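You operate a simulated robot arm through the tools that you are given. There is no shell and no other tool. Be economical: measure what you need, move in short steps, check, and stop when the job is done.

You are at the controls of a simulated two-armed robot. One attempt, no reset.

JOB
Switch on, clear what the display reports, and test the shock at 6 in/sec.
Fine: set its red clicker 2 clicks out from closed before the run; leave the crank at the bottom.

The check looks at the end state, three seconds after you hand in, the way a careful person would. Anything else that was tipped, shoved, dropped, spilled or broken makes it a failure.

ROBOT AND FRAMES
Two 7-joint arms with fingered hands on one trunk, on a base that drives. Base frame: it is fixed to the floor where the robot stands at the start and does not move with it; the origin is under the middle of the robot, x ahead of it, y to its left, z up. Lengths are in mm, angles in degrees, forces in N, time in s.
The left shoulder is at the start at [118, 125, 1205], the right one opposite. With the tool pointing down near the work surface each hand reaches from about 100 to 740 mm from the robot's upright axis, wherever it stands, measured 20 degrees to its own side. Places, roughly: display [700, -200, 1100]; dyno guard [300, -600, 500]; lower quick pin [600, -600, 900]; power switch [700, -200, 1000]; stop button [500, -900, 800]; upper quick pin [600, -600, 1200]; white-bar shock's rebound clicker [500, -700, 900]. Payload 3.7 kg a hand.
The TCP of each hand is the grasp point between the finger pads, 25 mm short of the fingertips. In the tool frame z runs along the fingers and y along their closing line. Largest opening 88 mm; the body of the gripper starts 29 mm behind the TCP. The gripper is a hand of 5 fingers: y runs from the thumb to the fingers, the wrist lies at [-13, -97, -162] in the tool frame.
Orientation is that of the tool frame in the base frame, as a unit quaternion [w, x, y, z]. With the fingers straight down and the wrist toward the robot, the tool's x, y and z point along [0, 1, 0], [1, 0, 0] and [0, 0, -1] of the base frame.

CONTROLS
- The arms move only by the tool drive_tool. It takes "left_moves", "right_moves" or both (then of equal length, played together; a hand with none holds still); each is one flat list of numbers, 6 for each row, row after row: the shift along the tool's x, y, z in mm, then the turn, a rotation vector about the tool's x, y, z in degrees. In form: [dx, dy, dz, ax, ay, az, dx, dy, dz, ax, ay, az, ...]. A call has 1 to 20 rows; each row shifts and turns the commanded pose from where the row before left it, along the tool's axes as they then stand. A row lasts 0.2 s, in which the tool goes at most 50 mm and 8.6 degrees; a call with a longer step from one row to the next is refused whole. A pose out of reach is approached as far as the arm can. The call stops where the force on the tool passes 40 N (or 10 N more than at its start, if that is more) or the arm is blocked; 0.2 s more then pass. In this call time passes only in rows, and 0.2 s behind the last. The reply holds the time, the measured pose of the TCP, the force on the tool along the base axes, the opening and the grip force, in the units named above and with some noise, with the torque about the TCP (base axes, N m) and any sound that the robot's microphone picked up.
- Cameras (640 x 400 px; columns grow to the right, rows downward): "scene" is now at [205.1, -41.5, 1351.4]; the picture's right is [-0.47, -0.88, 0.00], its down [-0.47, 0.26, -0.84] and it looks along [0.74, -0.40, -0.54] (base axes); focal length 214 px, centre (320, 200). "left" rides on the left gripper at [-59, -79, -105] in its tool frame; the picture's right is [-0.73, -0.32, 0.61], its down [0.62, -0.68, 0.38] and it looks along [0.29, 0.66, 0.70] (tool axes); focal length 234 px, centre (320, 200). "right" rides on the right gripper at [59, -79, -105] in its tool frame; the picture's right is [-0.73, 0.32, -0.61], its down [-0.62, -0.68, 0.38] and it looks along [-0.29, 0.66, 0.70] (tool axes); focal length 234 px, centre (320, 200). There is no depth. A picture from a camera that has moved, and an enlarged one, comes with that camera's place and axes in the base frame and with its lens.
- camera(camera): a new picture of that camera. No time passes.
- raise_lower(by): slides the trunk up (or, below 0, down) by that many mm; the arms and the scene camera ride with it, the base frame stays. It gives what a move gives, with no picture.
- steer(legs): drives the robot by 1 to 6 legs, each [ahead, left, turn to the left] in mm, mm and degrees, along the robot's own axes; the way and the turn of a leg run together, so that a leg with both is an arc; at most 1500 mm and 180 degrees a leg. The arms and the cameras ride along, it lands a little off, and it stops where it bumps. It gives what a move gives.
- finger_targets(index, middle, ring, little, thumb_bend, thumb_turn, hand): sets how far each is bent, from 0 (flat) to 1 (curled in); at 0.3 the hand is open as for a grip, at 0.7 the pads meet at the TCP. One left out holds its place. A second passes; each finger stops where it meets its share of the squeeze, and holds until it gets a number again. It is the only way to open and close the hand. It gives what a move gives, with no picture; readings hold the bend of each and the force on index, middle, ring, little, thumb and palm. thumb_turn goes from beside the hand (0) to across from the fingers (1), as for a grip.
- turn_head(pan, tilt): turns the head with the scene camera to pan (to the left, within 80 degrees either way) and tilt (down, from -29 to 69), counted from straight ahead of the robot. It gives what a move gives.
- enlarge(camera, box): a new picture of the part [left, top, right, bottom] of that camera's present view, enlarged. No time passes.
- close_job(): hands the job in; it is judged then, once.

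Work in short steps. Places have to be worked out from the pictures, the camera data and where the tool is seen: move nearer, look again, correct. Check each grasp and each placing, and mend what went wrong. You have 120 turns and 92 pictures in all, those below and enlarged ones among them. Open the grippers and draw the arms clear of the work before you hand the job in, unless the task says otherwise.

The tools are called after "Call:" as a command line: name --argument value ..., lists and objects as JSON in quotes. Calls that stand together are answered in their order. drive_tool: Moves the arms, as the interface text tells. Its arguments: {"type":"object","properties":{"left_moves":{"type":"array","items":{"type":"number"}},"right_moves":{"type":"array","items":{"type":"number"}}},"required":[]} The other tools are called the same way: raise_lower (by) slides the trunk up or down; finger_targets (index, middle, ring, little, thumb_bend, thumb_turn, hand) moves the fingers one by one; steer (legs) drives the base; turn_head (pan, tilt) turns the head that bears the scene camera; camera (camera) takes a picture; enlarge (camera, box) takes an enlarged picture of a part of a camera's view; close_job () hands the job in.

At the start:

```text
time_s: 0.0
left_position: [515.8, -9.2, 1304.8]
left_orientation: [0.0, 0.707, 0.707, 0.0]
left_ft_force: [-0.5, 0.6, -0.1]
left_wrist_torque: [0.01, -0.01, 0.03]
left_width: 87.7
left_grip_force: 0.0
left_shape: jaw
left_bend: [0.3, 0.3, 0.3, 0.3, 0.3, 0.98]
left_finger forces: [0.1, 0.1, 0.0, 0.0, 0.0, 0.0]
right_position: [378.2, -408.4, 1312.3]
right_orientation: [0.0, 0.707, 0.707, 0.001]
right_ft_force: [0.2, 0.9, 0.1]
right_wrist_torque: [0.0, -0.02, -0.03]
right_width: 87.7
right_grip_force: 0.1
right_shape: jaw
right_bend: [0.3, 0.3, 0.3, 0.3, 0.3, 0.98]
right_finger forces: [0.0, 0.1, 0.0, 0.0, 0.1, 0.0]
trunk travel left (down, up): [-225.0, 190.0]
robot x, y, heading: [3.1, -2.5, -0.1]
head pan, tilt: [-28.3, 32.6]
```

scene: 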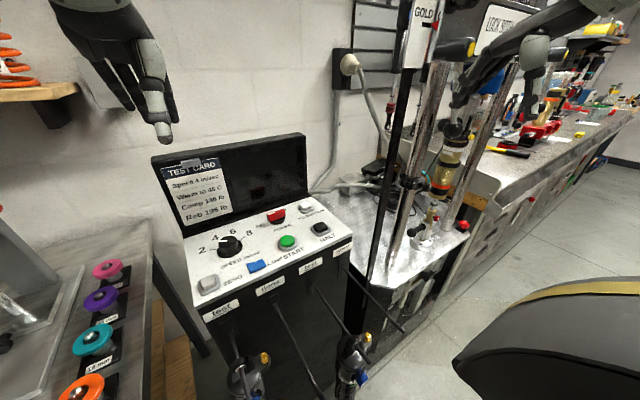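
right: 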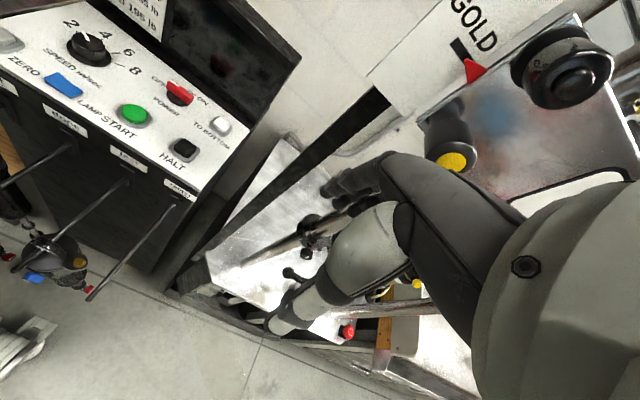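
left: 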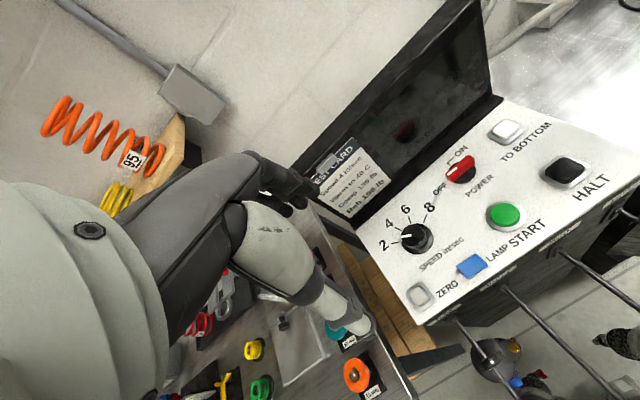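

The console with the display, speed knob and buttons is ahead; the dyno is to its right. I look closer at the console and dyno.

Call:
enlarge --camera "scene" --box '[140, 120, 360, 320]'

Call:
enlarge --camera "scene" --box '[330, 0, 560, 300]'

```text
2.00 times, centred on (250, 220) of scene
camera zoom: at [205.1, -41.5, 1351.4], right [-0.47, -0.88, 0.0], down [-0.47, 0.26, -0.84], along [0.74, -0.4, -0.54], focal length 429 px, centre (460, 160)
```

zoom: 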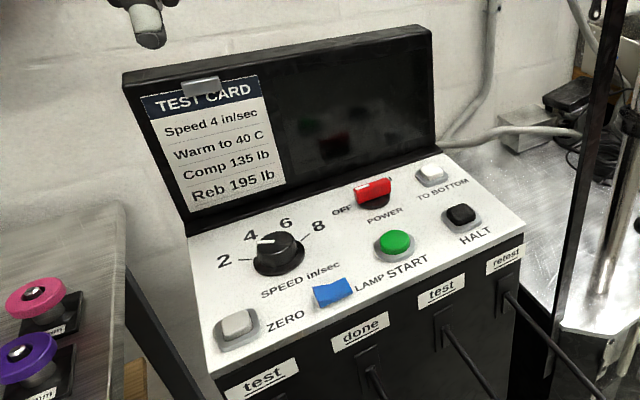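

```text
1.33 times, centred on (445, 150) of scene
camera zoom: at [205.1, -41.5, 1351.4], right [-0.47, -0.88, 0.0], down [-0.47, 0.26, -0.84], along [0.74, -0.4, -0.54], focal length 286 px, centre (153, 267)
```

zoom: 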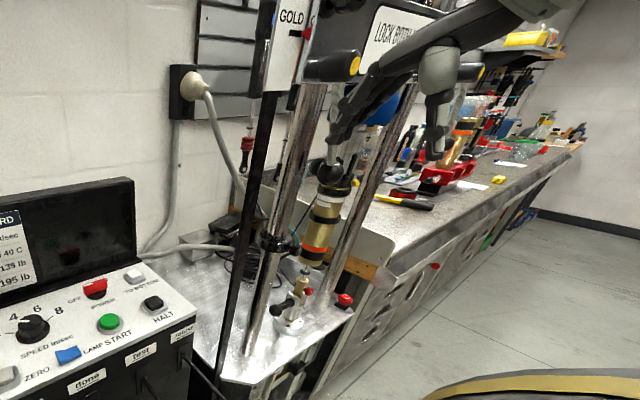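

Call:
enlarge --camera "left" --box '[360, 100, 620, 320]'

Call:
turn_head --pan -55 --tilt 35

Call:
camera --camera "scene"

```text
1.82 times, centred on (490, 210) of left
camera zoom: at [435.9, -66.5, 1410.7], right [-0.32, -0.73, -0.61], down [-0.68, 0.62, -0.38], along [0.66, 0.29, -0.7], focal length 426 px, centre (11, 182)
```

zoom: 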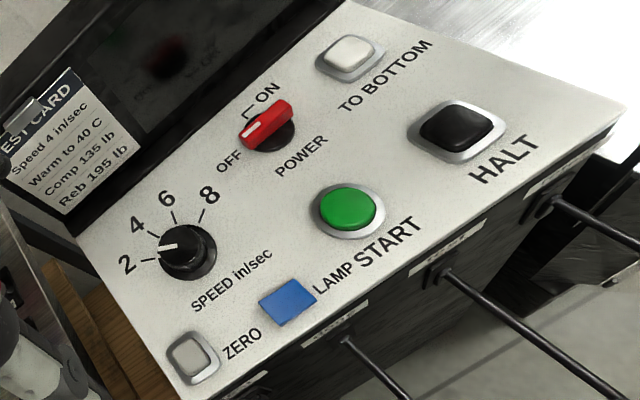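

```text
time_s: 0.9
left_position: [515.7, -7.2, 1304.5]
left_orientation: [-0.001, 0.707, 0.707, -0.001]
left_ft_force: [-0.1, -0.1, 0.3]
left_wrist_torque: [-0.04, 0.01, -0.02]
left_width: 87.7
left_grip_force: 0.0
left_shape: jaw
left_bend: [0.3, 0.3, 0.3, 0.3, 0.3, 0.98]
left_finger forces: [0.1, 0.1, 0.0, 0.0, 0.0, 0.0]
right_position: [377.7, -408.8, 1312.9]
right_orientation: [0.0, 0.707, 0.708, -0.001]
right_ft_force: [0.4, 0.2, 1.1]
right_wrist_torque: [0.01, -0.01, -0.01]
right_width: 87.7
right_grip_force: 0.0
right_shape: jaw
right_bend: [0.3, 0.3, 0.3, 0.3, 0.3, 0.98]
right_finger forces: [0.0, 0.1, 0.1, 0.0, 0.1, 0.0]
trunk travel left (down, up): [-225.0, 190.0]
robot x, y, heading: [-1.1, -3.5, -0.1]
head pan, tilt: [-55.0, 35.0]
```

```text
85 pictures are left
camera scene: at [177.1, -71.2, 1347.7], right [-0.82, -0.57, 0.0], down [-0.33, 0.47, -0.82], along [0.47, -0.67, -0.57], focal length 214 px, centre (320, 200)
```

scene: 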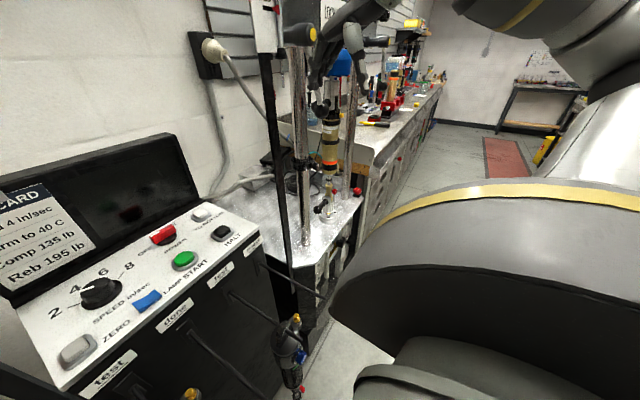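

Power switch is a rotary red lever pointing OFF (+y); ON is toward +x. I shape the right hand into a pointing index and look.

Call:
finger_targets --hand "right" --index 0.1 --middle 1 --ring 1 --little 1 --thumb_bend 0.6 --thumb_turn 0.5

Call:
camera --camera "right"

```text
time_s: 1.9
left_position: [515.2, -8.7, 1303.3]
left_orientation: [0.0, 0.707, 0.707, 0.0]
left_ft_force: [0.5, 0.0, -0.2]
left_wrist_torque: [-0.01, 0.02, -0.03]
left_width: 87.8
left_grip_force: 0.1
left_shape: jaw
left_bend: [0.3, 0.3, 0.3, 0.3, 0.3, 0.98]
left_finger forces: [0.0, 0.0, 0.0, 0.0, 0.0, 0.0]
right_position: [378.3, -408.6, 1312.0]
right_orientation: [0.0, 0.707, 0.707, 0.0]
right_ft_force: [-1.3, 0.7, -1.1]
right_wrist_torque: [-0.02, 0.03, -0.01]
right_width: 84.0
right_grip_force: 0.0
right_shape: fingers
right_bend: [0.1, 1.0, 1.0, 1.0, 0.6, 0.51]
right_finger forces: [0.0, 0.0, 0.0, 0.1, 0.0, 0.0]
trunk travel left (down, up): [-225.0, 190.0]
robot x, y, heading: [2.5, 3.6, -0.1]
head pan, tilt: [-55.0, 35.0]
```

```text
84 pictures are left
camera right: at [301.0, -349.9, 1417.1], right [0.32, -0.73, 0.61], down [-0.68, -0.62, -0.38], along [0.66, -0.29, -0.7], focal length 234 px, centre (320, 200)
```

right: 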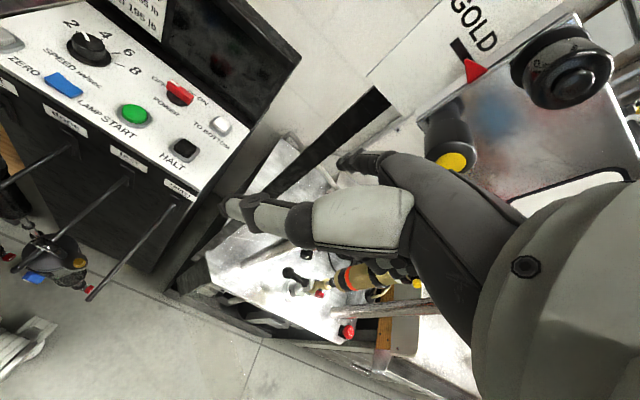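

Call:
finger_targets --hand "right" --index 0.6 --middle 1 --ring 1 --little 1 --thumb_bend 1 --thumb_turn 0

Call:
drive_tool --right_moves '[40, 30, 0, 0, 0, 0, 40, 30, 0, 0, 0, 0, 40, 30, 0, 0, 0, 0, 40, 30, 0, 0, 0, 0]'

Call:
camera --camera "right"

Call:
camera --camera "scene"

```text
time_s: 2.9
left_position: [515.5, -6.9, 1304.4]
left_orientation: [0.0, 0.707, 0.707, 0.0]
left_ft_force: [0.0, 0.2, 0.0]
left_wrist_torque: [0.0, 0.03, 0.03]
left_width: 87.6
left_grip_force: 0.0
left_shape: jaw
left_bend: [0.3, 0.3, 0.3, 0.3, 0.3, 0.98]
left_finger forces: [0.1, 0.0, 0.0, 0.0, 0.1, 0.1]
right_position: [377.2, -408.6, 1312.0]
right_orientation: [0.0, 0.707, 0.707, 0.0]
right_ft_force: [-0.6, -0.9, -0.1]
right_wrist_torque: [0.0, 0.03, 0.04]
right_width: 46.6
right_grip_force: 0.2
right_shape: fingers
right_bend: [0.6, 1.0, 1.0, 1.0, 1.0, 0.0]
right_finger forces: [0.1, 0.0, 0.0, 0.1, 0.1, 0.0]
trunk travel left (down, up): [-225.0, 190.0]
robot x, y, heading: [-0.2, -1.9, -0.1]
head pan, tilt: [-55.0, 35.0]
```

```text
time_s: 3.9
left_position: [515.9, -6.6, 1303.7]
left_orientation: [0.0, 0.706, 0.708, -0.001]
left_ft_force: [-0.2, 0.4, 0.1]
left_wrist_torque: [0.01, 0.02, -0.03]
left_width: 87.6
left_grip_force: 0.0
left_shape: jaw
left_bend: [0.3, 0.3, 0.3, 0.3, 0.3, 0.98]
left_finger forces: [0.1, 0.0, 0.0, 0.0, 0.0, 0.1]
right_position: [500.2, -247.9, 1307.2]
right_orientation: [0.0, 0.707, 0.707, 0.0]
right_ft_force: [-0.4, -0.7, 0.4]
right_wrist_torque: [0.01, 0.01, -0.03]
right_width: 46.3
right_grip_force: 0.0
right_shape: fingers
right_bend: [0.6, 1.0, 1.0, 1.0, 1.0, 0.0]
right_finger forces: [0.0, 0.1, 0.1, 0.0, 0.0, 0.1]
trunk travel left (down, up): [-225.0, 190.0]
robot x, y, heading: [-0.9, -3.6, -0.1]
head pan, tilt: [-55.0, 35.0]
```

```text
83 pictures are left
camera right: at [422.4, -189.1, 1411.9], right [0.32, -0.73, 0.61], down [-0.68, -0.62, -0.38], along [0.66, -0.29, -0.7], focal length 234 px, centre (320, 200)
```

right: 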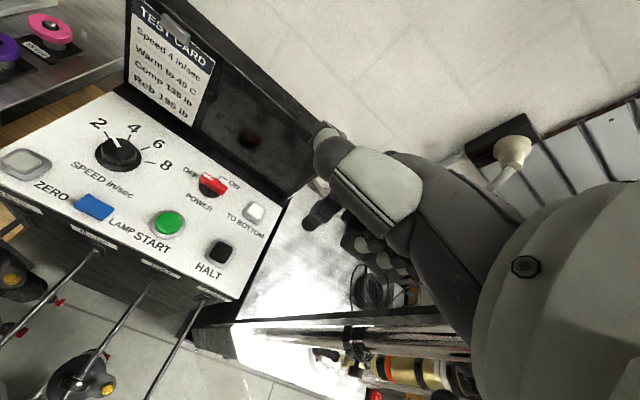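

```text
82 pictures are left
camera scene: at [178.2, -69.7, 1347.5], right [-0.82, -0.57, 0.0], down [-0.33, 0.47, -0.82], along [0.47, -0.67, -0.57], focal length 214 px, centre (320, 200)
```

scene: 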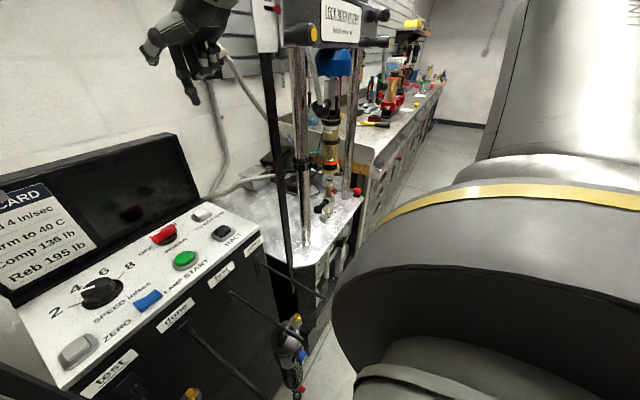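

Index tip is about tool (6,26,22) from the TCP. I move it over the spot near-side of the lever's tip.

Call:
drive_tool --right_moves '[20, 20, 36, 0, 0, 0, 20, 20, 36, 0, 0, 0, 20, 20, 36, 0, 0, 0, 20, 20, 36, 0, 0, 0, 19, 24, 36, 0, 0, 0, 0, 0, 30, 0, 0, 0]'

Call:
turn_head --pan -20 --tilt 35

Call:
camera --camera "right"

Call:
camera --camera "scene"

```text
time_s: 5.3
left_position: [514.8, -8.1, 1304.2]
left_orientation: [0.0, 0.707, 0.707, 0.0]
left_ft_force: [0.7, 0.3, -0.5]
left_wrist_torque: [-0.02, 0.01, 0.03]
left_width: 87.6
left_grip_force: 0.1
left_shape: jaw
left_bend: [0.3, 0.3, 0.3, 0.3, 0.3, 0.98]
left_finger forces: [0.0, 0.0, 0.0, 0.0, 0.0, 0.0]
right_position: [602.9, -150.4, 1101.6]
right_orientation: [0.0, 0.707, 0.707, 0.001]
right_ft_force: [-0.1, 0.4, 0.4]
right_wrist_torque: [0.01, -0.01, 0.01]
right_width: 46.3
right_grip_force: 0.0
right_shape: fingers
right_bend: [0.6, 1.0, 1.0, 1.0, 1.0, 0.0]
right_finger forces: [0.1, 0.0, 0.0, 0.1, 0.0, 0.0]
trunk travel left (down, up): [-225.0, 190.0]
robot x, y, heading: [-0.4, -1.2, 0.0]
head pan, tilt: [-55.0, 35.0]
```

```text
time_s: 6.3
left_position: [514.4, -8.4, 1305.3]
left_orientation: [0.0, 0.707, 0.707, 0.0]
left_ft_force: [0.4, 1.0, 0.5]
left_wrist_torque: [0.01, -0.02, -0.02]
left_width: 87.4
left_grip_force: 0.1
left_shape: jaw
left_bend: [0.3, 0.3, 0.3, 0.3, 0.3, 0.98]
left_finger forces: [0.0, 0.0, 0.1, 0.0, 0.0, 0.0]
right_position: [602.7, -151.3, 1100.8]
right_orientation: [0.0, 0.707, 0.707, 0.0]
right_ft_force: [0.6, -0.6, 0.2]
right_wrist_torque: [-0.03, 0.0, -0.04]
right_width: 46.3
right_grip_force: 0.1
right_shape: fingers
right_bend: [0.6, 1.0, 1.0, 1.0, 1.0, 0.0]
right_finger forces: [0.0, 0.0, 0.0, 0.0, 0.1, 0.0]
trunk travel left (down, up): [-225.0, 190.0]
robot x, y, heading: [-1.1, 1.0, 0.1]
head pan, tilt: [-20.0, 35.0]
```

```text
81 pictures are left
camera right: at [525.6, -93.1, 1205.9], right [0.32, -0.73, 0.61], down [-0.68, -0.62, -0.38], along [0.66, -0.29, -0.7], focal length 234 px, centre (320, 200)
```

right: 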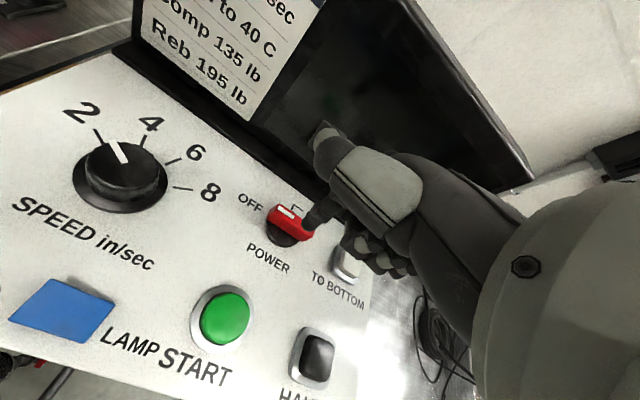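

```text
80 pictures are left
camera scene: at [209.2, -29.3, 1347.7], right [-0.34, -0.94, 0.0], down [-0.54, 0.2, -0.82], along [0.77, -0.28, -0.57], focal length 214 px, centre (320, 200)
```

scene: 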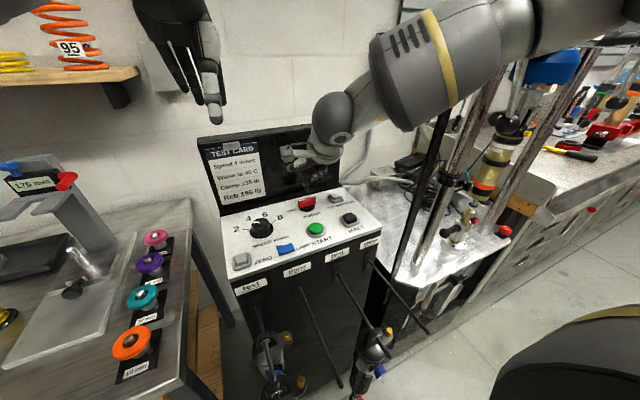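

Tip lies just near-side of the lever's pointer end. I lower 72 mm and look at contact.

Call:
drive_tool --right_moves '[0, -2, 30, 0, 0, 0, 0, -2, 25, 0, 0, 0, 0, 0, 12, 0, 0, 0, 0, 0, 7, 0, 0, 0]'

Call:
camera --camera "right"

Call:
enlarge --camera "scene" --box '[220, 120, 400, 280]'

```text
time_s: 7.3
left_position: [515.5, -8.1, 1304.0]
left_orientation: [0.0, 0.707, 0.707, 0.0]
left_ft_force: [-1.0, -0.6, 0.7]
left_wrist_torque: [-0.01, -0.03, 0.01]
left_width: 87.6
left_grip_force: 0.1
left_shape: jaw
left_bend: [0.3, 0.3, 0.3, 0.3, 0.3, 0.98]
left_finger forces: [0.1, 0.0, 0.1, 0.0, 0.1, 0.0]
right_position: [597.5, -150.3, 1029.0]
right_orientation: [0.002, 0.707, 0.707, 0.0]
right_ft_force: [0.5, -0.9, 3.3]
right_wrist_torque: [0.0, -0.05, 0.0]
right_width: 46.3
right_grip_force: 1.0
right_shape: fingers
right_bend: [0.6, 1.0, 1.0, 1.0, 1.0, 0.0]
right_finger forces: [1.9, 0.1, 0.0, 0.0, 0.0, 0.1]
trunk travel left (down, up): [-225.0, 190.0]
robot x, y, heading: [2.0, -0.8, -0.1]
head pan, tilt: [-20.0, 35.0]
```

```text
79 pictures are left
camera right: at [520.3, -90.6, 1132.5], right [0.32, -0.73, 0.61], down [-0.68, -0.62, -0.39], along [0.66, -0.29, -0.69], focal length 234 px, centre (320, 200)
```

right: 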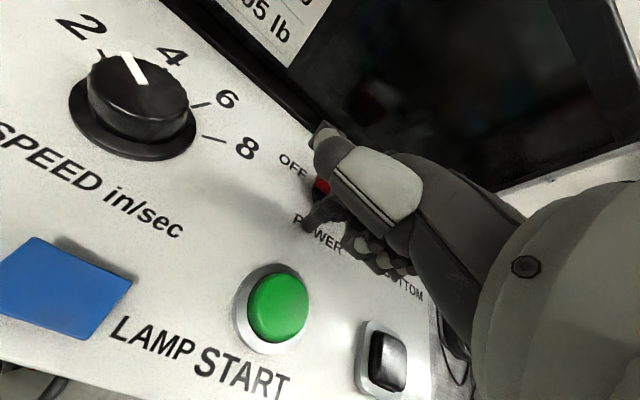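

```text
2.50 times, centred on (310, 200) of scene
camera zoom: at [208.9, -29.3, 1347.9], right [-0.34, -0.94, 0.0], down [-0.54, 0.2, -0.82], along [0.77, -0.28, -0.57], focal length 536 px, centre (345, 200)
```

zoom: 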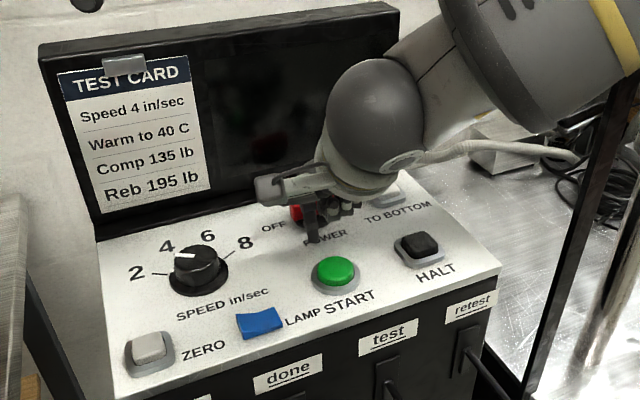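

Touching the panel lightly. I lift 4 mm, shift a little +y, and push the lever +x.

Call:
drive_tool --right_moves '[3, 0, -5, 0, 0, 0, 0, 10, 0, 0, 0, 0, 0, 10, 0, 0, 0, 0, 0, 10, 0, 0, 0, 0, 0, 8, 0, 0, 0, 0, 0, 8, 0, 0, 0, 0]'

Call:
enlarge --camera "scene" --box '[220, 120, 400, 280]'

```text
time_s: 8.7
left_position: [516.7, -8.0, 1304.5]
left_orientation: [0.0, 0.707, 0.707, 0.0]
left_ft_force: [-0.3, 0.1, 0.0]
left_wrist_torque: [-0.01, 0.01, 0.04]
left_width: 87.6
left_grip_force: 0.0
left_shape: jaw
left_bend: [0.3, 0.3, 0.3, 0.3, 0.3, 0.98]
left_finger forces: [0.1, 0.0, 0.0, 0.1, 0.0, 0.1]
right_position: [643.4, -147.4, 1035.0]
right_orientation: [0.0, 0.708, 0.707, 0.0]
right_ft_force: [-0.3, -0.5, 2.5]
right_wrist_torque: [0.03, 0.01, -0.01]
right_width: 46.8
right_grip_force: 1.0
right_shape: fingers
right_bend: [0.62, 1.0, 1.0, 1.0, 1.0, 0.0]
right_finger forces: [2.3, 0.0, 0.1, 0.0, 0.1, 0.0]
trunk travel left (down, up): [-225.0, 190.0]
robot x, y, heading: [1.1, -0.7, 0.0]
head pan, tilt: [-20.0, 35.0]
```

```text
2.50 times, centred on (310, 200) of scene
camera zoom: at [209.0, -29.2, 1347.8], right [-0.34, -0.94, 0.0], down [-0.54, 0.2, -0.82], along [0.77, -0.28, -0.57], focal length 536 px, centre (345, 200)
```

zoom: 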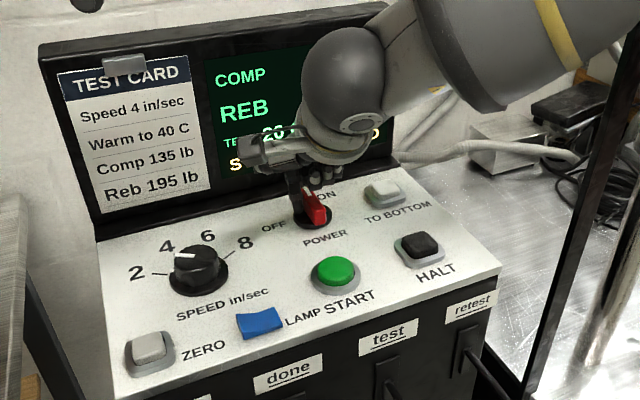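

Power is on; the display is lit. I raise the hand and withdraw to read the display.

Call:
drive_tool --right_moves '[0, -3, -40, 0, 0, 0, -20, -30, -35, 0, 0, 0, -25, -40, -10, 0, 0, 0, -25, -40, 0, 0, 0, 0, -25, -40, 0, 0, 0, 0]'

Call:
enlarge --camera "scene" --box '[220, 120, 400, 280]'

```text
refused: row 2 steps farther than a row can; nothing moved
```

```text
2.50 times, centred on (310, 200) of scene
camera zoom: at [209.0, -29.2, 1347.8], right [-0.34, -0.94, 0.0], down [-0.54, 0.2, -0.82], along [0.77, -0.28, -0.57], focal length 536 px, centre (345, 200)
```

zoom: 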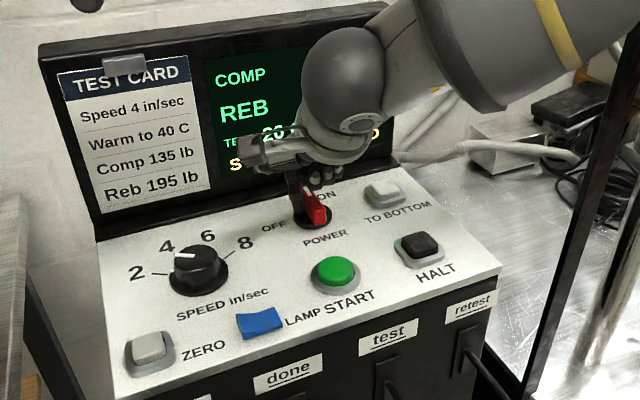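

Retry with smaller steps.

Call:
drive_tool --right_moves '[0, -3, -40, 0, 0, 0, -15, -25, -35, 0, 0, 0, -25, -38, -5, 0, 0, 0, -25, -38, 0, 0, 0, 0, -25, -38, 0, 0, 0, 0]'

Call:
enlarge --camera "scene" --box '[220, 120, 400, 280]'

```text
time_s: 9.9
left_position: [514.5, -8.9, 1305.3]
left_orientation: [0.001, 0.707, 0.707, 0.001]
left_ft_force: [0.3, 0.2, 0.4]
left_wrist_torque: [0.03, -0.01, 0.01]
left_width: 87.6
left_grip_force: 0.1
left_shape: jaw
left_bend: [0.3, 0.3, 0.3, 0.3, 0.3, 0.98]
left_finger forces: [0.0, 0.0, 0.1, 0.0, 0.0, 0.0]
right_position: [502.3, -237.9, 1115.5]
right_orientation: [0.0, 0.707, 0.707, 0.001]
right_ft_force: [-0.4, 0.3, -0.3]
right_wrist_torque: [0.04, 0.01, -0.01]
right_width: 46.2
right_grip_force: 0.0
right_shape: fingers
right_bend: [0.6, 1.0, 1.0, 1.0, 1.0, 0.0]
right_finger forces: [0.1, 0.0, 0.0, 0.0, 0.1, 0.0]
trunk travel left (down, up): [-225.0, 190.0]
robot x, y, heading: [3.4, 0.9, 0.1]
head pan, tilt: [-20.0, 35.0]
```

```text
2.50 times, centred on (310, 200) of scene
camera zoom: at [208.1, -30.3, 1348.0], right [-0.34, -0.94, 0.0], down [-0.54, 0.2, -0.82], along [0.77, -0.28, -0.57], focal length 536 px, centre (345, 200)
```

zoom: 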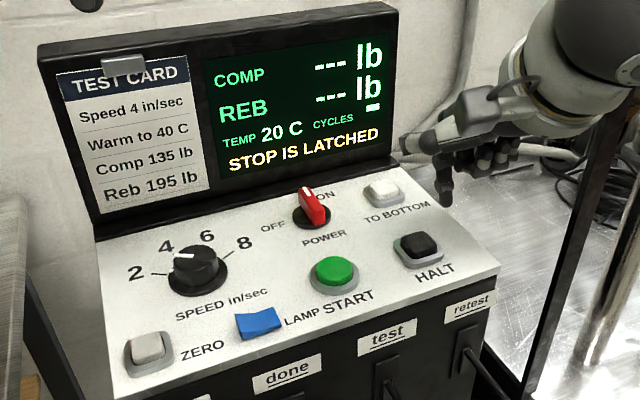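

Display: "STOP IS LATCHED". I lift the right hand and look at the dyno side.

Call:
drive_tool --right_moves '[0, -40, -25, 0, 0, 0, 0, -40, -25, 0, 0, 0, 0, -40, -25, 0, 0, 0]'

Call:
turn_head --pan -55 --tilt 25

Call:
camera --camera "scene"

```text
time_s: 10.7
left_position: [513.3, -8.0, 1306.2]
left_orientation: [0.001, 0.707, 0.707, 0.0]
left_ft_force: [-0.5, 0.1, 0.5]
left_wrist_torque: [0.0, -0.02, -0.01]
left_width: 87.5
left_grip_force: 0.0
left_shape: jaw
left_bend: [0.3, 0.3, 0.3, 0.3, 0.3, 0.98]
left_finger forces: [0.0, 0.1, 0.0, 0.1, 0.0, 0.0]
right_position: [402.3, -246.8, 1206.2]
right_orientation: [-0.001, 0.706, 0.708, 0.0]
right_ft_force: [-0.3, -0.5, 0.1]
right_wrist_torque: [-0.02, -0.01, -0.04]
right_width: 46.4
right_grip_force: 0.0
right_shape: fingers
right_bend: [0.6, 1.0, 1.0, 1.0, 1.0, 0.0]
right_finger forces: [0.0, 0.0, 0.1, 0.0, 0.0, 0.0]
right hand out of reach, approached as far as the arm can: row 2, 3
trunk travel left (down, up): [-225.0, 190.0]
robot x, y, heading: [-1.1, -1.1, 0.1]
head pan, tilt: [-20.0, 35.0]
```

```text
time_s: 11.7
left_position: [515.1, -7.1, 1304.7]
left_orientation: [0.0, 0.707, 0.707, 0.0]
left_ft_force: [0.3, 0.4, 0.1]
left_wrist_torque: [-0.02, 0.0, 0.02]
left_width: 87.7
left_grip_force: 0.2
left_shape: jaw
left_bend: [0.3, 0.3, 0.3, 0.3, 0.3, 0.98]
left_finger forces: [0.0, 0.1, 0.0, 0.1, 0.0, 0.0]
right_position: [403.7, -246.9, 1205.1]
right_orientation: [-0.001, 0.707, 0.707, 0.0]
right_ft_force: [-0.4, -1.0, 0.3]
right_wrist_torque: [0.0, -0.03, 0.0]
right_width: 46.3
right_grip_force: 0.0
right_shape: fingers
right_bend: [0.6, 1.0, 1.0, 1.0, 1.0, 0.0]
right_finger forces: [0.1, 0.0, 0.0, 0.1, 0.0, 0.1]
trunk travel left (down, up): [-225.0, 190.0]
robot x, y, heading: [-2.3, 2.1, -0.0]
head pan, tilt: [-55.0, 25.0]
```

```text
74 pictures are left
camera scene: at [179.4, -74.5, 1363.5], right [-0.82, -0.57, 0.0], down [-0.24, 0.35, -0.91], along [0.52, -0.74, -0.42], focal length 214 px, centre (320, 200)
```

scene: 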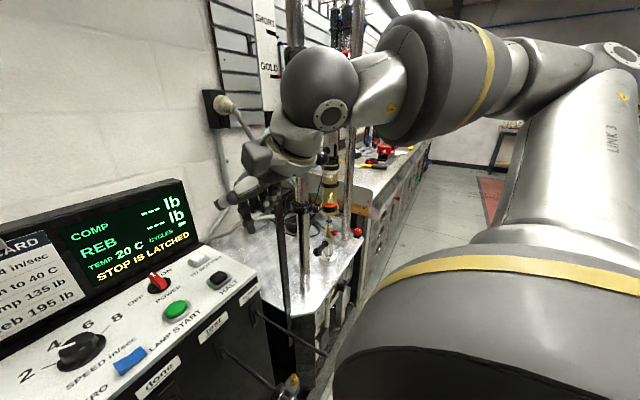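

The arm hides the view; I turn the robot 40° to the right to face the dyno.

Call:
steer --legs '[[0, 0, -40]]'

Call:
turn_head --pan -10 --tilt 30

Call:
camera --camera "scene"

Call:
camera --camera "left"

```text
time_s: 13.5
left_position: [449.4, -253.8, 1305.4]
left_orientation: [0.0, 0.859, 0.512, 0.0]
left_ft_force: [0.5, 0.7, -0.1]
left_wrist_torque: [0.01, -0.03, 0.0]
left_width: 88.1
left_grip_force: 0.0
left_shape: jaw
left_bend: [0.3, 0.3, 0.3, 0.3, 0.3, 0.98]
left_finger forces: [0.1, 0.1, 0.0, 0.1, 0.0, 0.0]
right_position: [235.4, -410.9, 1204.5]
right_orientation: [0.0, 0.86, 0.511, 0.0]
right_ft_force: [-1.1, -0.3, 0.1]
right_wrist_torque: [0.02, -0.01, 0.01]
right_width: 46.5
right_grip_force: 0.0
right_shape: fingers
right_bend: [0.6, 1.0, 1.0, 1.0, 1.0, 0.0]
right_finger forces: [0.1, 0.1, 0.0, 0.0, 0.0, 0.0]
trunk travel left (down, up): [-225.0, 190.0]
robot x, y, heading: [-0.6, -1.6, -28.7]
head pan, tilt: [-55.0, 25.0]
stopped in leg 1: the robot was blocked; the commanded pose is now the measured one
```

```text
time_s: 14.6
left_position: [449.2, -251.4, 1304.4]
left_orientation: [0.0, 0.859, 0.512, 0.0]
left_ft_force: [-0.7, -0.2, -0.3]
left_wrist_torque: [0.01, 0.0, 0.02]
left_width: 87.5
left_grip_force: 0.2
left_shape: jaw
left_bend: [0.3, 0.3, 0.3, 0.3, 0.3, 0.98]
left_finger forces: [0.0, 0.1, 0.0, 0.0, 0.1, 0.0]
right_position: [237.3, -408.7, 1204.5]
right_orientation: [-0.001, 0.859, 0.511, -0.001]
right_ft_force: [-0.4, -0.5, 0.5]
right_wrist_torque: [0.01, 0.02, 0.01]
right_width: 46.4
right_grip_force: 0.1
right_shape: fingers
right_bend: [0.6, 1.0, 1.0, 1.0, 1.0, 0.0]
right_finger forces: [0.0, 0.0, 0.0, 0.1, 0.0, 0.0]
trunk travel left (down, up): [-225.0, 190.0]
robot x, y, heading: [3.5, 2.4, -28.7]
head pan, tilt: [-10.0, 30.0]
```

```text
73 pictures are left
camera scene: at [182.2, -115.1, 1355.5], right [-0.62, -0.78, 0.0], down [-0.39, 0.31, -0.87], along [0.68, -0.54, -0.5], focal length 214 px, centre (320, 200)
```

scene: 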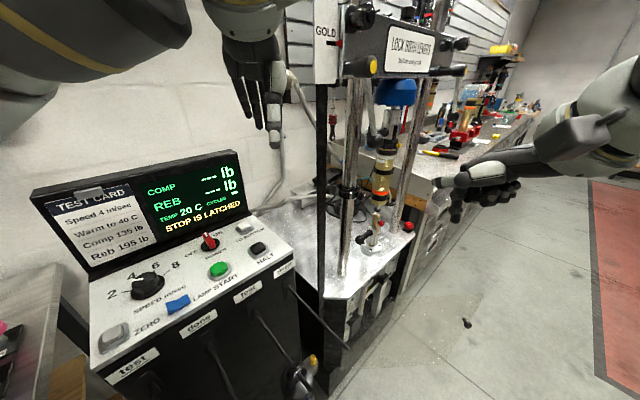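

```text
72 pictures are left
camera left: at [351.8, -266.4, 1410.9], right [-0.63, -0.49, -0.61], down [-0.3, 0.87, -0.38], along [0.72, -0.06, -0.7], focal length 234 px, centre (320, 200)
```

left: 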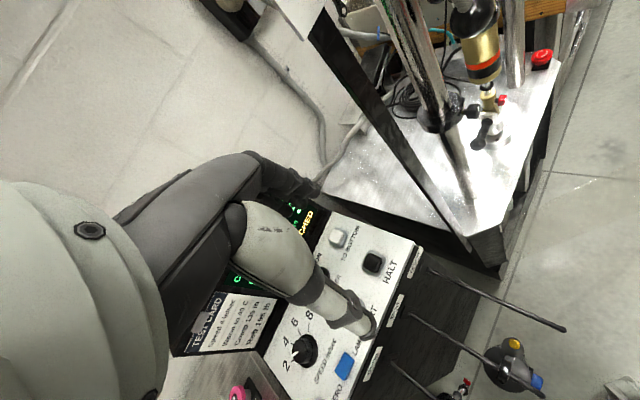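

The base was blocked at -28.7°. I check for what it touched and the dark thing on the floor.

Call:
enlarge --camera "scene" --box '[280, 190, 500, 400]'

Call:
turn_head --pan -5 --tilt 66

Call:
camera --camera "scene"

```text
1.90 times, centred on (390, 295) of scene
camera zoom: at [182.2, -115.1, 1355.5], right [-0.62, -0.78, 0.0], down [-0.39, 0.31, -0.87], along [0.68, -0.54, -0.5], focal length 408 px, centre (187, 19)
```

zoom: 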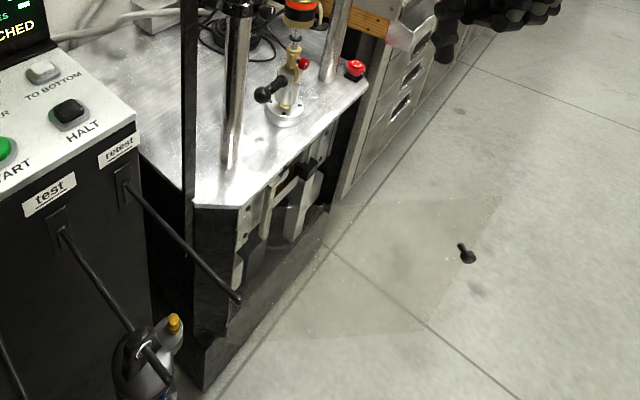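

```text
time_s: 15.7
left_position: [449.5, -253.0, 1305.6]
left_orientation: [0.0, 0.859, 0.512, 0.0]
left_ft_force: [-1.0, -0.4, 0.0]
left_wrist_torque: [0.01, -0.06, 0.0]
left_width: 87.8
left_grip_force: 0.1
left_shape: jaw
left_bend: [0.3, 0.3, 0.3, 0.3, 0.3, 0.98]
left_finger forces: [0.1, 0.1, 0.0, 0.0, 0.1, 0.0]
right_position: [236.8, -409.3, 1204.6]
right_orientation: [-0.002, 0.86, 0.511, 0.0]
right_ft_force: [-0.6, 0.3, -0.2]
right_wrist_torque: [0.0, -0.01, 0.02]
right_width: 46.5
right_grip_force: 0.1
right_shape: fingers
right_bend: [0.6, 1.0, 1.0, 1.0, 1.0, 0.0]
right_finger forces: [0.0, 0.0, 0.0, 0.0, 0.1, 0.0]
trunk travel left (down, up): [-225.0, 190.0]
robot x, y, heading: [0.2, 4.6, -28.6]
head pan, tilt: [-5.0, 66.0]
```

```text
70 pictures are left
camera scene: at [169.1, -100.1, 1318.1], right [-0.58, -0.81, 0.0], down [-0.67, 0.48, -0.56], along [0.45, -0.33, -0.83], focal length 214 px, centre (320, 200)
```

scene: 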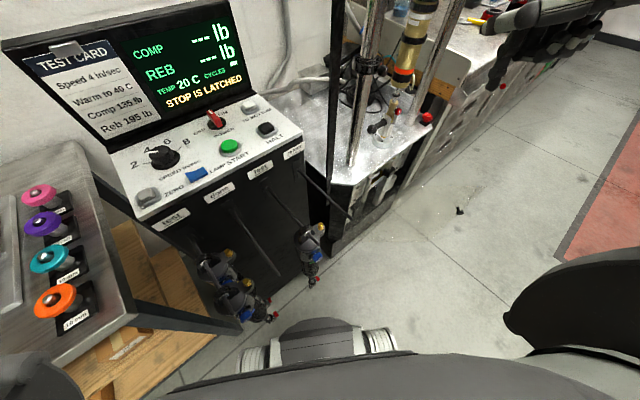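

The left hand probably met the pole/sign of the dyno (about [440,-330]). I pull the left arm left and back, and check the sign.

Call:
drive_tool --left_moves '[40, 0, 0, 0, 0, 0, 40, 0, 0, 0, 0, 0, 40, -10, 0, 0, 0, 0, 30, -35, 0, 0, 0, 0, 30, -35, 0, 0, 0, 0, 30, -35, 0, 0, 0, 0]'

Call:
turn_head --pan -25 --tilt 20

Call:
camera --camera "scene"

```text
time_s: 17.1
left_position: [445.7, -9.8, 1306.9]
left_orientation: [0.001, 0.859, 0.511, 0.001]
left_ft_force: [0.0, 0.3, 0.1]
left_wrist_torque: [0.01, 0.01, 0.03]
left_width: 87.7
left_grip_force: 0.1
left_shape: jaw
left_bend: [0.3, 0.3, 0.3, 0.3, 0.3, 0.98]
left_finger forces: [0.0, 0.0, 0.0, 0.0, 0.0, 0.0]
right_position: [235.2, -409.2, 1206.2]
right_orientation: [0.001, 0.859, 0.511, 0.0]
right_ft_force: [-1.1, 0.9, 0.5]
right_wrist_torque: [-0.03, 0.02, 0.0]
right_width: 46.2
right_grip_force: 0.0
right_shape: fingers
right_bend: [0.6, 1.0, 1.0, 1.0, 1.0, 0.0]
right_finger forces: [0.1, 0.0, 0.0, 0.0, 0.0, 0.1]
trunk travel left (down, up): [-225.0, 190.0]
robot x, y, heading: [1.9, 2.2, -28.5]
head pan, tilt: [-5.0, 66.0]
```

```text
time_s: 18.2
left_position: [446.8, -13.0, 1306.7]
left_orientation: [-0.001, 0.859, 0.512, 0.0]
left_ft_force: [-0.5, 0.1, -0.1]
left_wrist_torque: [0.04, 0.03, -0.03]
left_width: 87.6
left_grip_force: 0.1
left_shape: jaw
left_bend: [0.3, 0.3, 0.3, 0.3, 0.3, 0.98]
left_finger forces: [0.0, 0.1, 0.1, 0.1, 0.0, 0.0]
right_position: [238.1, -410.4, 1205.1]
right_orientation: [-0.001, 0.859, 0.512, 0.0]
right_ft_force: [0.7, -0.2, 0.2]
right_wrist_torque: [-0.02, 0.0, -0.03]
right_width: 46.3
right_grip_force: 0.1
right_shape: fingers
right_bend: [0.6, 1.0, 1.0, 1.0, 1.0, 0.0]
right_finger forces: [0.0, 0.0, 0.0, 0.0, 0.0, 0.1]
trunk travel left (down, up): [-225.0, 190.0]
robot x, y, heading: [0.6, 2.1, -28.7]
head pan, tilt: [-25.0, 20.0]
```

```text
69 pictures are left
camera scene: at [166.9, -133.6, 1371.5], right [-0.8, -0.59, 0.0], down [-0.2, 0.28, -0.94], along [0.56, -0.76, -0.34], focal length 214 px, centre (320, 200)
```

scene: 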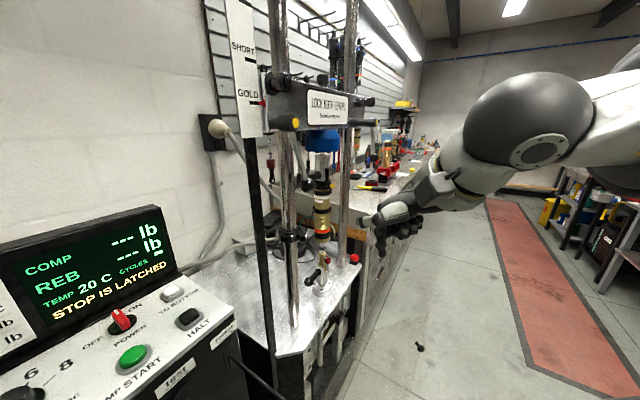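

Call:
enlarge --camera "scene" --box '[210, 60, 390, 180]'

Call:
enlarge --camera "scene" --box '[240, 170, 390, 310]'

```text
3.33 times, centred on (300, 120) of scene
camera zoom: at [166.9, -133.6, 1371.5], right [-0.8, -0.59, 0.0], down [-0.2, 0.28, -0.94], along [0.56, -0.76, -0.34], focal length 715 px, centre (387, 467)
```

zoom: 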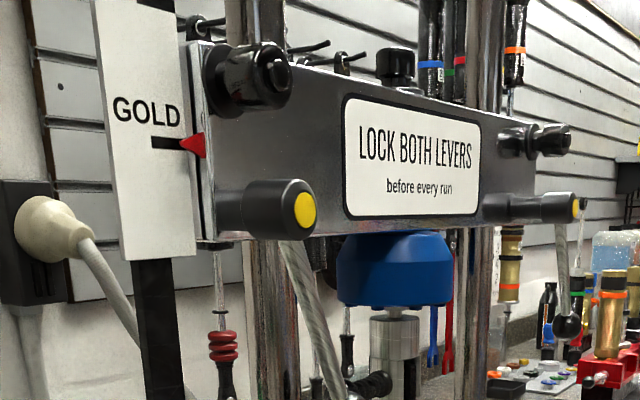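

```text
2.86 times, centred on (315, 240) of scene
camera zoom: at [166.9, -133.6, 1371.5], right [-0.8, -0.59, 0.0], down [-0.2, 0.28, -0.94], along [0.56, -0.76, -0.34], focal length 613 px, centre (334, 86)
```

zoom: 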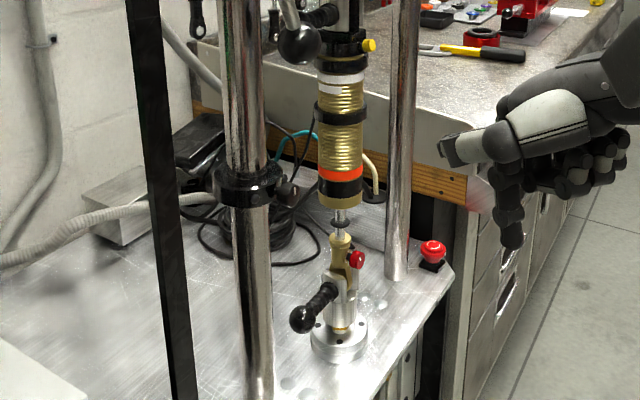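

Call:
turn_head --pan -40 --tilt 45

Call:
camera --camera "scene"

Call:
camera --camera "right"

```text
time_s: 19.1
left_position: [445.4, -12.1, 1307.7]
left_orientation: [0.0, 0.859, 0.512, 0.0]
left_ft_force: [-0.1, -0.1, -0.2]
left_wrist_torque: [-0.03, 0.02, -0.01]
left_width: 87.7
left_grip_force: 0.1
left_shape: jaw
left_bend: [0.3, 0.3, 0.3, 0.3, 0.3, 0.98]
left_finger forces: [0.1, 0.1, 0.0, 0.1, 0.0, 0.1]
right_position: [236.1, -408.6, 1205.5]
right_orientation: [-0.001, 0.859, 0.511, 0.0]
right_ft_force: [-0.2, 0.1, -0.1]
right_wrist_torque: [0.02, 0.0, -0.02]
right_width: 46.2
right_grip_force: 0.0
right_shape: fingers
right_bend: [0.6, 1.0, 1.0, 1.0, 1.0, 0.0]
right_finger forces: [0.1, 0.0, 0.1, 0.0, 0.1, 0.0]
trunk travel left (down, up): [-225.0, 190.0]
robot x, y, heading: [-2.0, 2.4, -28.6]
head pan, tilt: [-40.0, 45.0]
```

```text
66 pictures are left
camera scene: at [141.3, -134.4, 1333.0], right [-0.93, -0.37, 0.0], down [-0.26, 0.66, -0.71], along [0.26, -0.66, -0.71], focal length 214 px, centre (320, 200)
```

scene: 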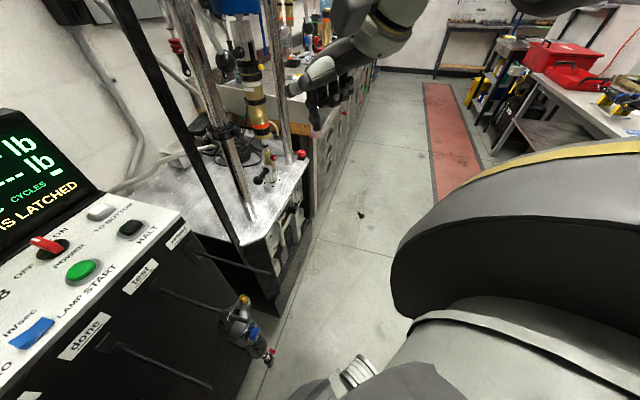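

```text
65 pictures are left
camera right: at [197.6, -319.6, 1310.4], right [-0.06, -0.79, 0.61], down [-0.9, -0.22, -0.38], along [0.44, -0.57, -0.7], focal length 234 px, centre (320, 200)
```

right: 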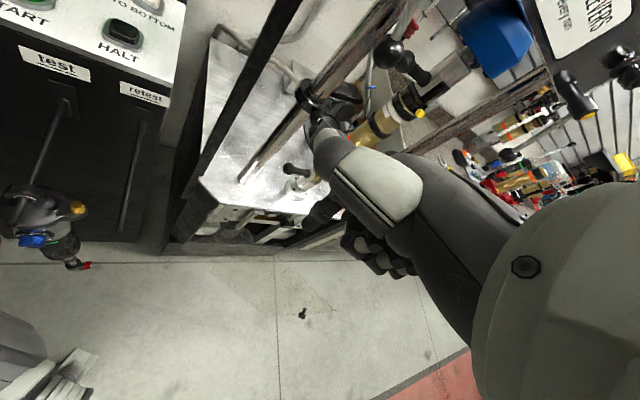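

Guard is a clear hinged flap below the table: free edge near x≈203, z≈645, knob at about [203,-759,646]. I turn back to 0°, back off 80 mm and strafe right 480 mm to stand before the dyno.

Call:
steer --legs '[[0, 0, 28.6], [-90, 0, 0], [0, -480, 0]]'

Call:
turn_head --pan -20 --tilt 40

Call:
camera --camera "scene"

Call:
camera --camera "right"

```text
time_s: 26.0
left_position: [312.0, -269.0, 1308.2]
left_orientation: [0.0, 0.698, 0.716, 0.0]
left_ft_force: [-0.7, 0.0, -0.1]
left_wrist_torque: [0.02, 0.02, -0.02]
left_width: 87.6
left_grip_force: 0.0
left_shape: jaw
left_bend: [0.3, 0.3, 0.3, 0.3, 0.3, 0.98]
left_finger forces: [0.0, 0.1, 0.0, 0.1, 0.1, 0.0]
right_position: [328.4, -718.5, 1205.1]
right_orientation: [-0.001, 0.699, 0.715, -0.001]
right_ft_force: [-0.1, 0.0, -0.4]
right_wrist_torque: [0.03, -0.01, 0.01]
right_width: 46.4
right_grip_force: 0.1
right_shape: fingers
right_bend: [0.6, 1.0, 1.0, 1.0, 1.0, 0.0]
right_finger forces: [0.1, 0.1, 0.0, 0.0, 0.0, 0.0]
trunk travel left (down, up): [-225.0, 190.0]
robot x, y, heading: [-83.1, -482.0, 1.1]
head pan, tilt: [-40.0, 45.0]
```

```text
time_s: 26.8
left_position: [310.3, -269.0, 1307.5]
left_orientation: [0.0, 0.699, 0.716, 0.0]
left_ft_force: [0.4, 0.0, 0.2]
left_wrist_torque: [0.01, -0.02, -0.01]
left_width: 87.4
left_grip_force: 0.0
left_shape: jaw
left_bend: [0.3, 0.3, 0.3, 0.3, 0.3, 0.98]
left_finger forces: [0.0, 0.0, 0.1, 0.0, 0.0, 0.1]
right_position: [326.6, -716.8, 1205.1]
right_orientation: [-0.001, 0.699, 0.715, -0.001]
right_ft_force: [0.6, -0.6, -0.6]
right_wrist_torque: [0.0, 0.03, -0.04]
right_width: 46.5
right_grip_force: 0.0
right_shape: fingers
right_bend: [0.6, 1.0, 1.0, 1.0, 1.0, 0.0]
right_finger forces: [0.1, 0.1, 0.0, 0.0, 0.1, 0.0]
trunk travel left (down, up): [-225.0, 190.0]
robot x, y, heading: [-79.2, -482.5, 1.0]
head pan, tilt: [-20.0, 40.0]
```

```text
64 pictures are left
camera scene: at [125.4, -503.4, 1340.1], right [-0.32, -0.95, 0.0], down [-0.61, 0.21, -0.77], along [0.72, -0.25, -0.64], focal length 214 px, centre (320, 200)
```

scene: 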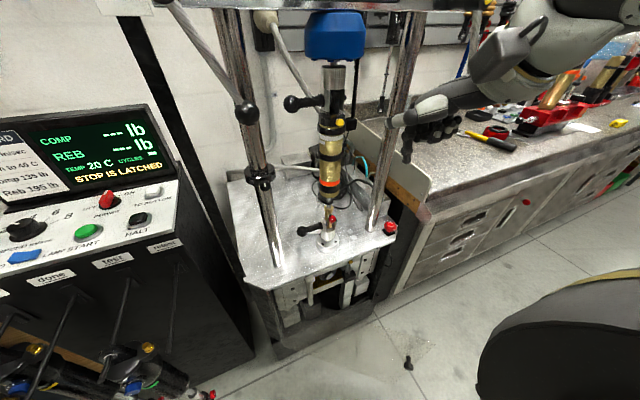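

```text
63 pictures are left
camera right: at [249.1, -660.0, 1310.4], right [0.34, -0.72, 0.61], down [-0.67, -0.64, -0.38], along [0.66, -0.28, -0.7], focal length 234 px, centre (320, 200)
```

right: 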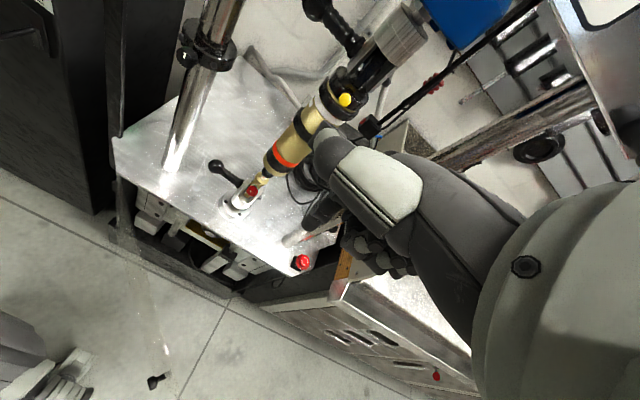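

Call:
enlarge --camera "scene" --box '[280, 140, 410, 250]'

Call:
enlarge --camera "right" --box '[190, 130, 330, 290]'

Call:
turn_head --pan -15 --tilt 10

Call:
camera --camera "scene"

```text
3.64 times, centred on (345, 195) of scene
camera zoom: at [125.4, -503.4, 1340.1], right [-0.32, -0.95, 0.0], down [-0.61, 0.21, -0.77], along [0.72, -0.25, -0.64], focal length 780 px, centre (229, 218)
```

zoom: 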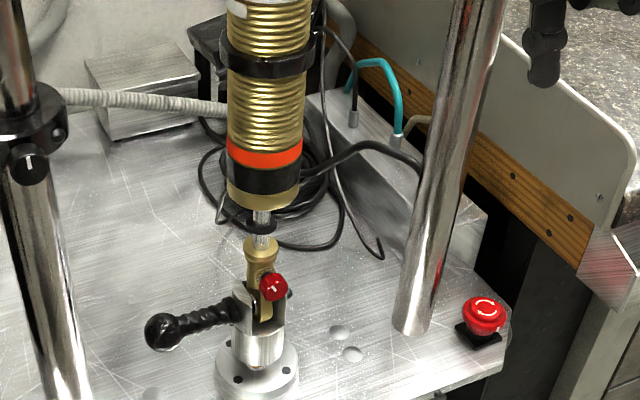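

```text
2.50 times, centred on (260, 210) of right
camera zoom: at [249.1, -660.0, 1310.4], right [0.34, -0.72, 0.61], down [-0.67, -0.64, -0.38], along [0.66, -0.28, -0.7], focal length 585 px, centre (470, 175)
```

zoom: 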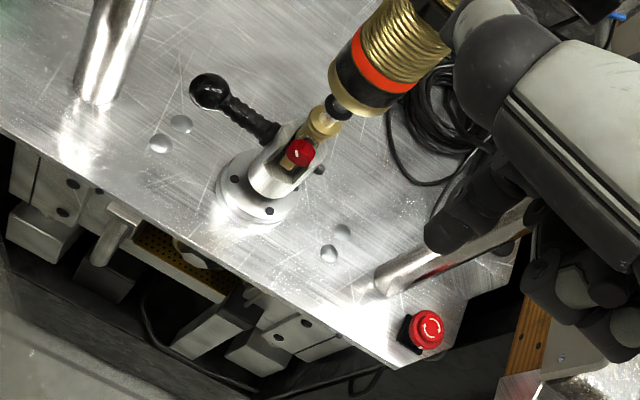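

```text
time_s: 27.8
left_position: [310.7, -268.3, 1307.4]
left_orientation: [-0.001, 0.698, 0.716, 0.0]
left_ft_force: [0.3, 0.1, -0.9]
left_wrist_torque: [0.0, 0.02, 0.01]
left_width: 87.6
left_grip_force: 0.0
left_shape: jaw
left_bend: [0.3, 0.3, 0.3, 0.3, 0.3, 0.98]
left_finger forces: [0.0, 0.0, 0.0, 0.0, 0.1, 0.0]
right_position: [327.2, -717.2, 1204.6]
right_orientation: [-0.001, 0.699, 0.715, -0.001]
right_ft_force: [0.0, 0.1, 0.6]
right_wrist_torque: [0.02, -0.01, -0.01]
right_width: 46.4
right_grip_force: 0.0
right_shape: fingers
right_bend: [0.6, 1.0, 1.0, 1.0, 1.0, 0.0]
right_finger forces: [0.0, 0.0, 0.1, 0.0, 0.0, 0.0]
trunk travel left (down, up): [-225.0, 190.0]
robot x, y, heading: [-81.7, -481.8, 1.2]
head pan, tilt: [-15.0, 10.0]
```

```text
60 pictures are left
camera scene: at [135.3, -498.1, 1387.8], right [-0.24, -0.97, 0.0], down [-0.17, 0.04, -0.98], along [0.96, -0.23, -0.17], focal length 214 px, centre (320, 200)
```

scene: 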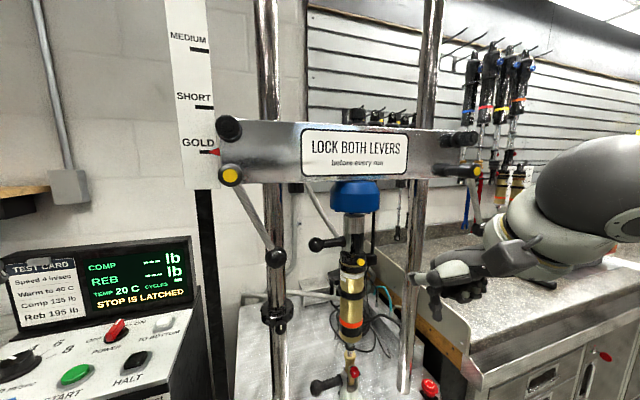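

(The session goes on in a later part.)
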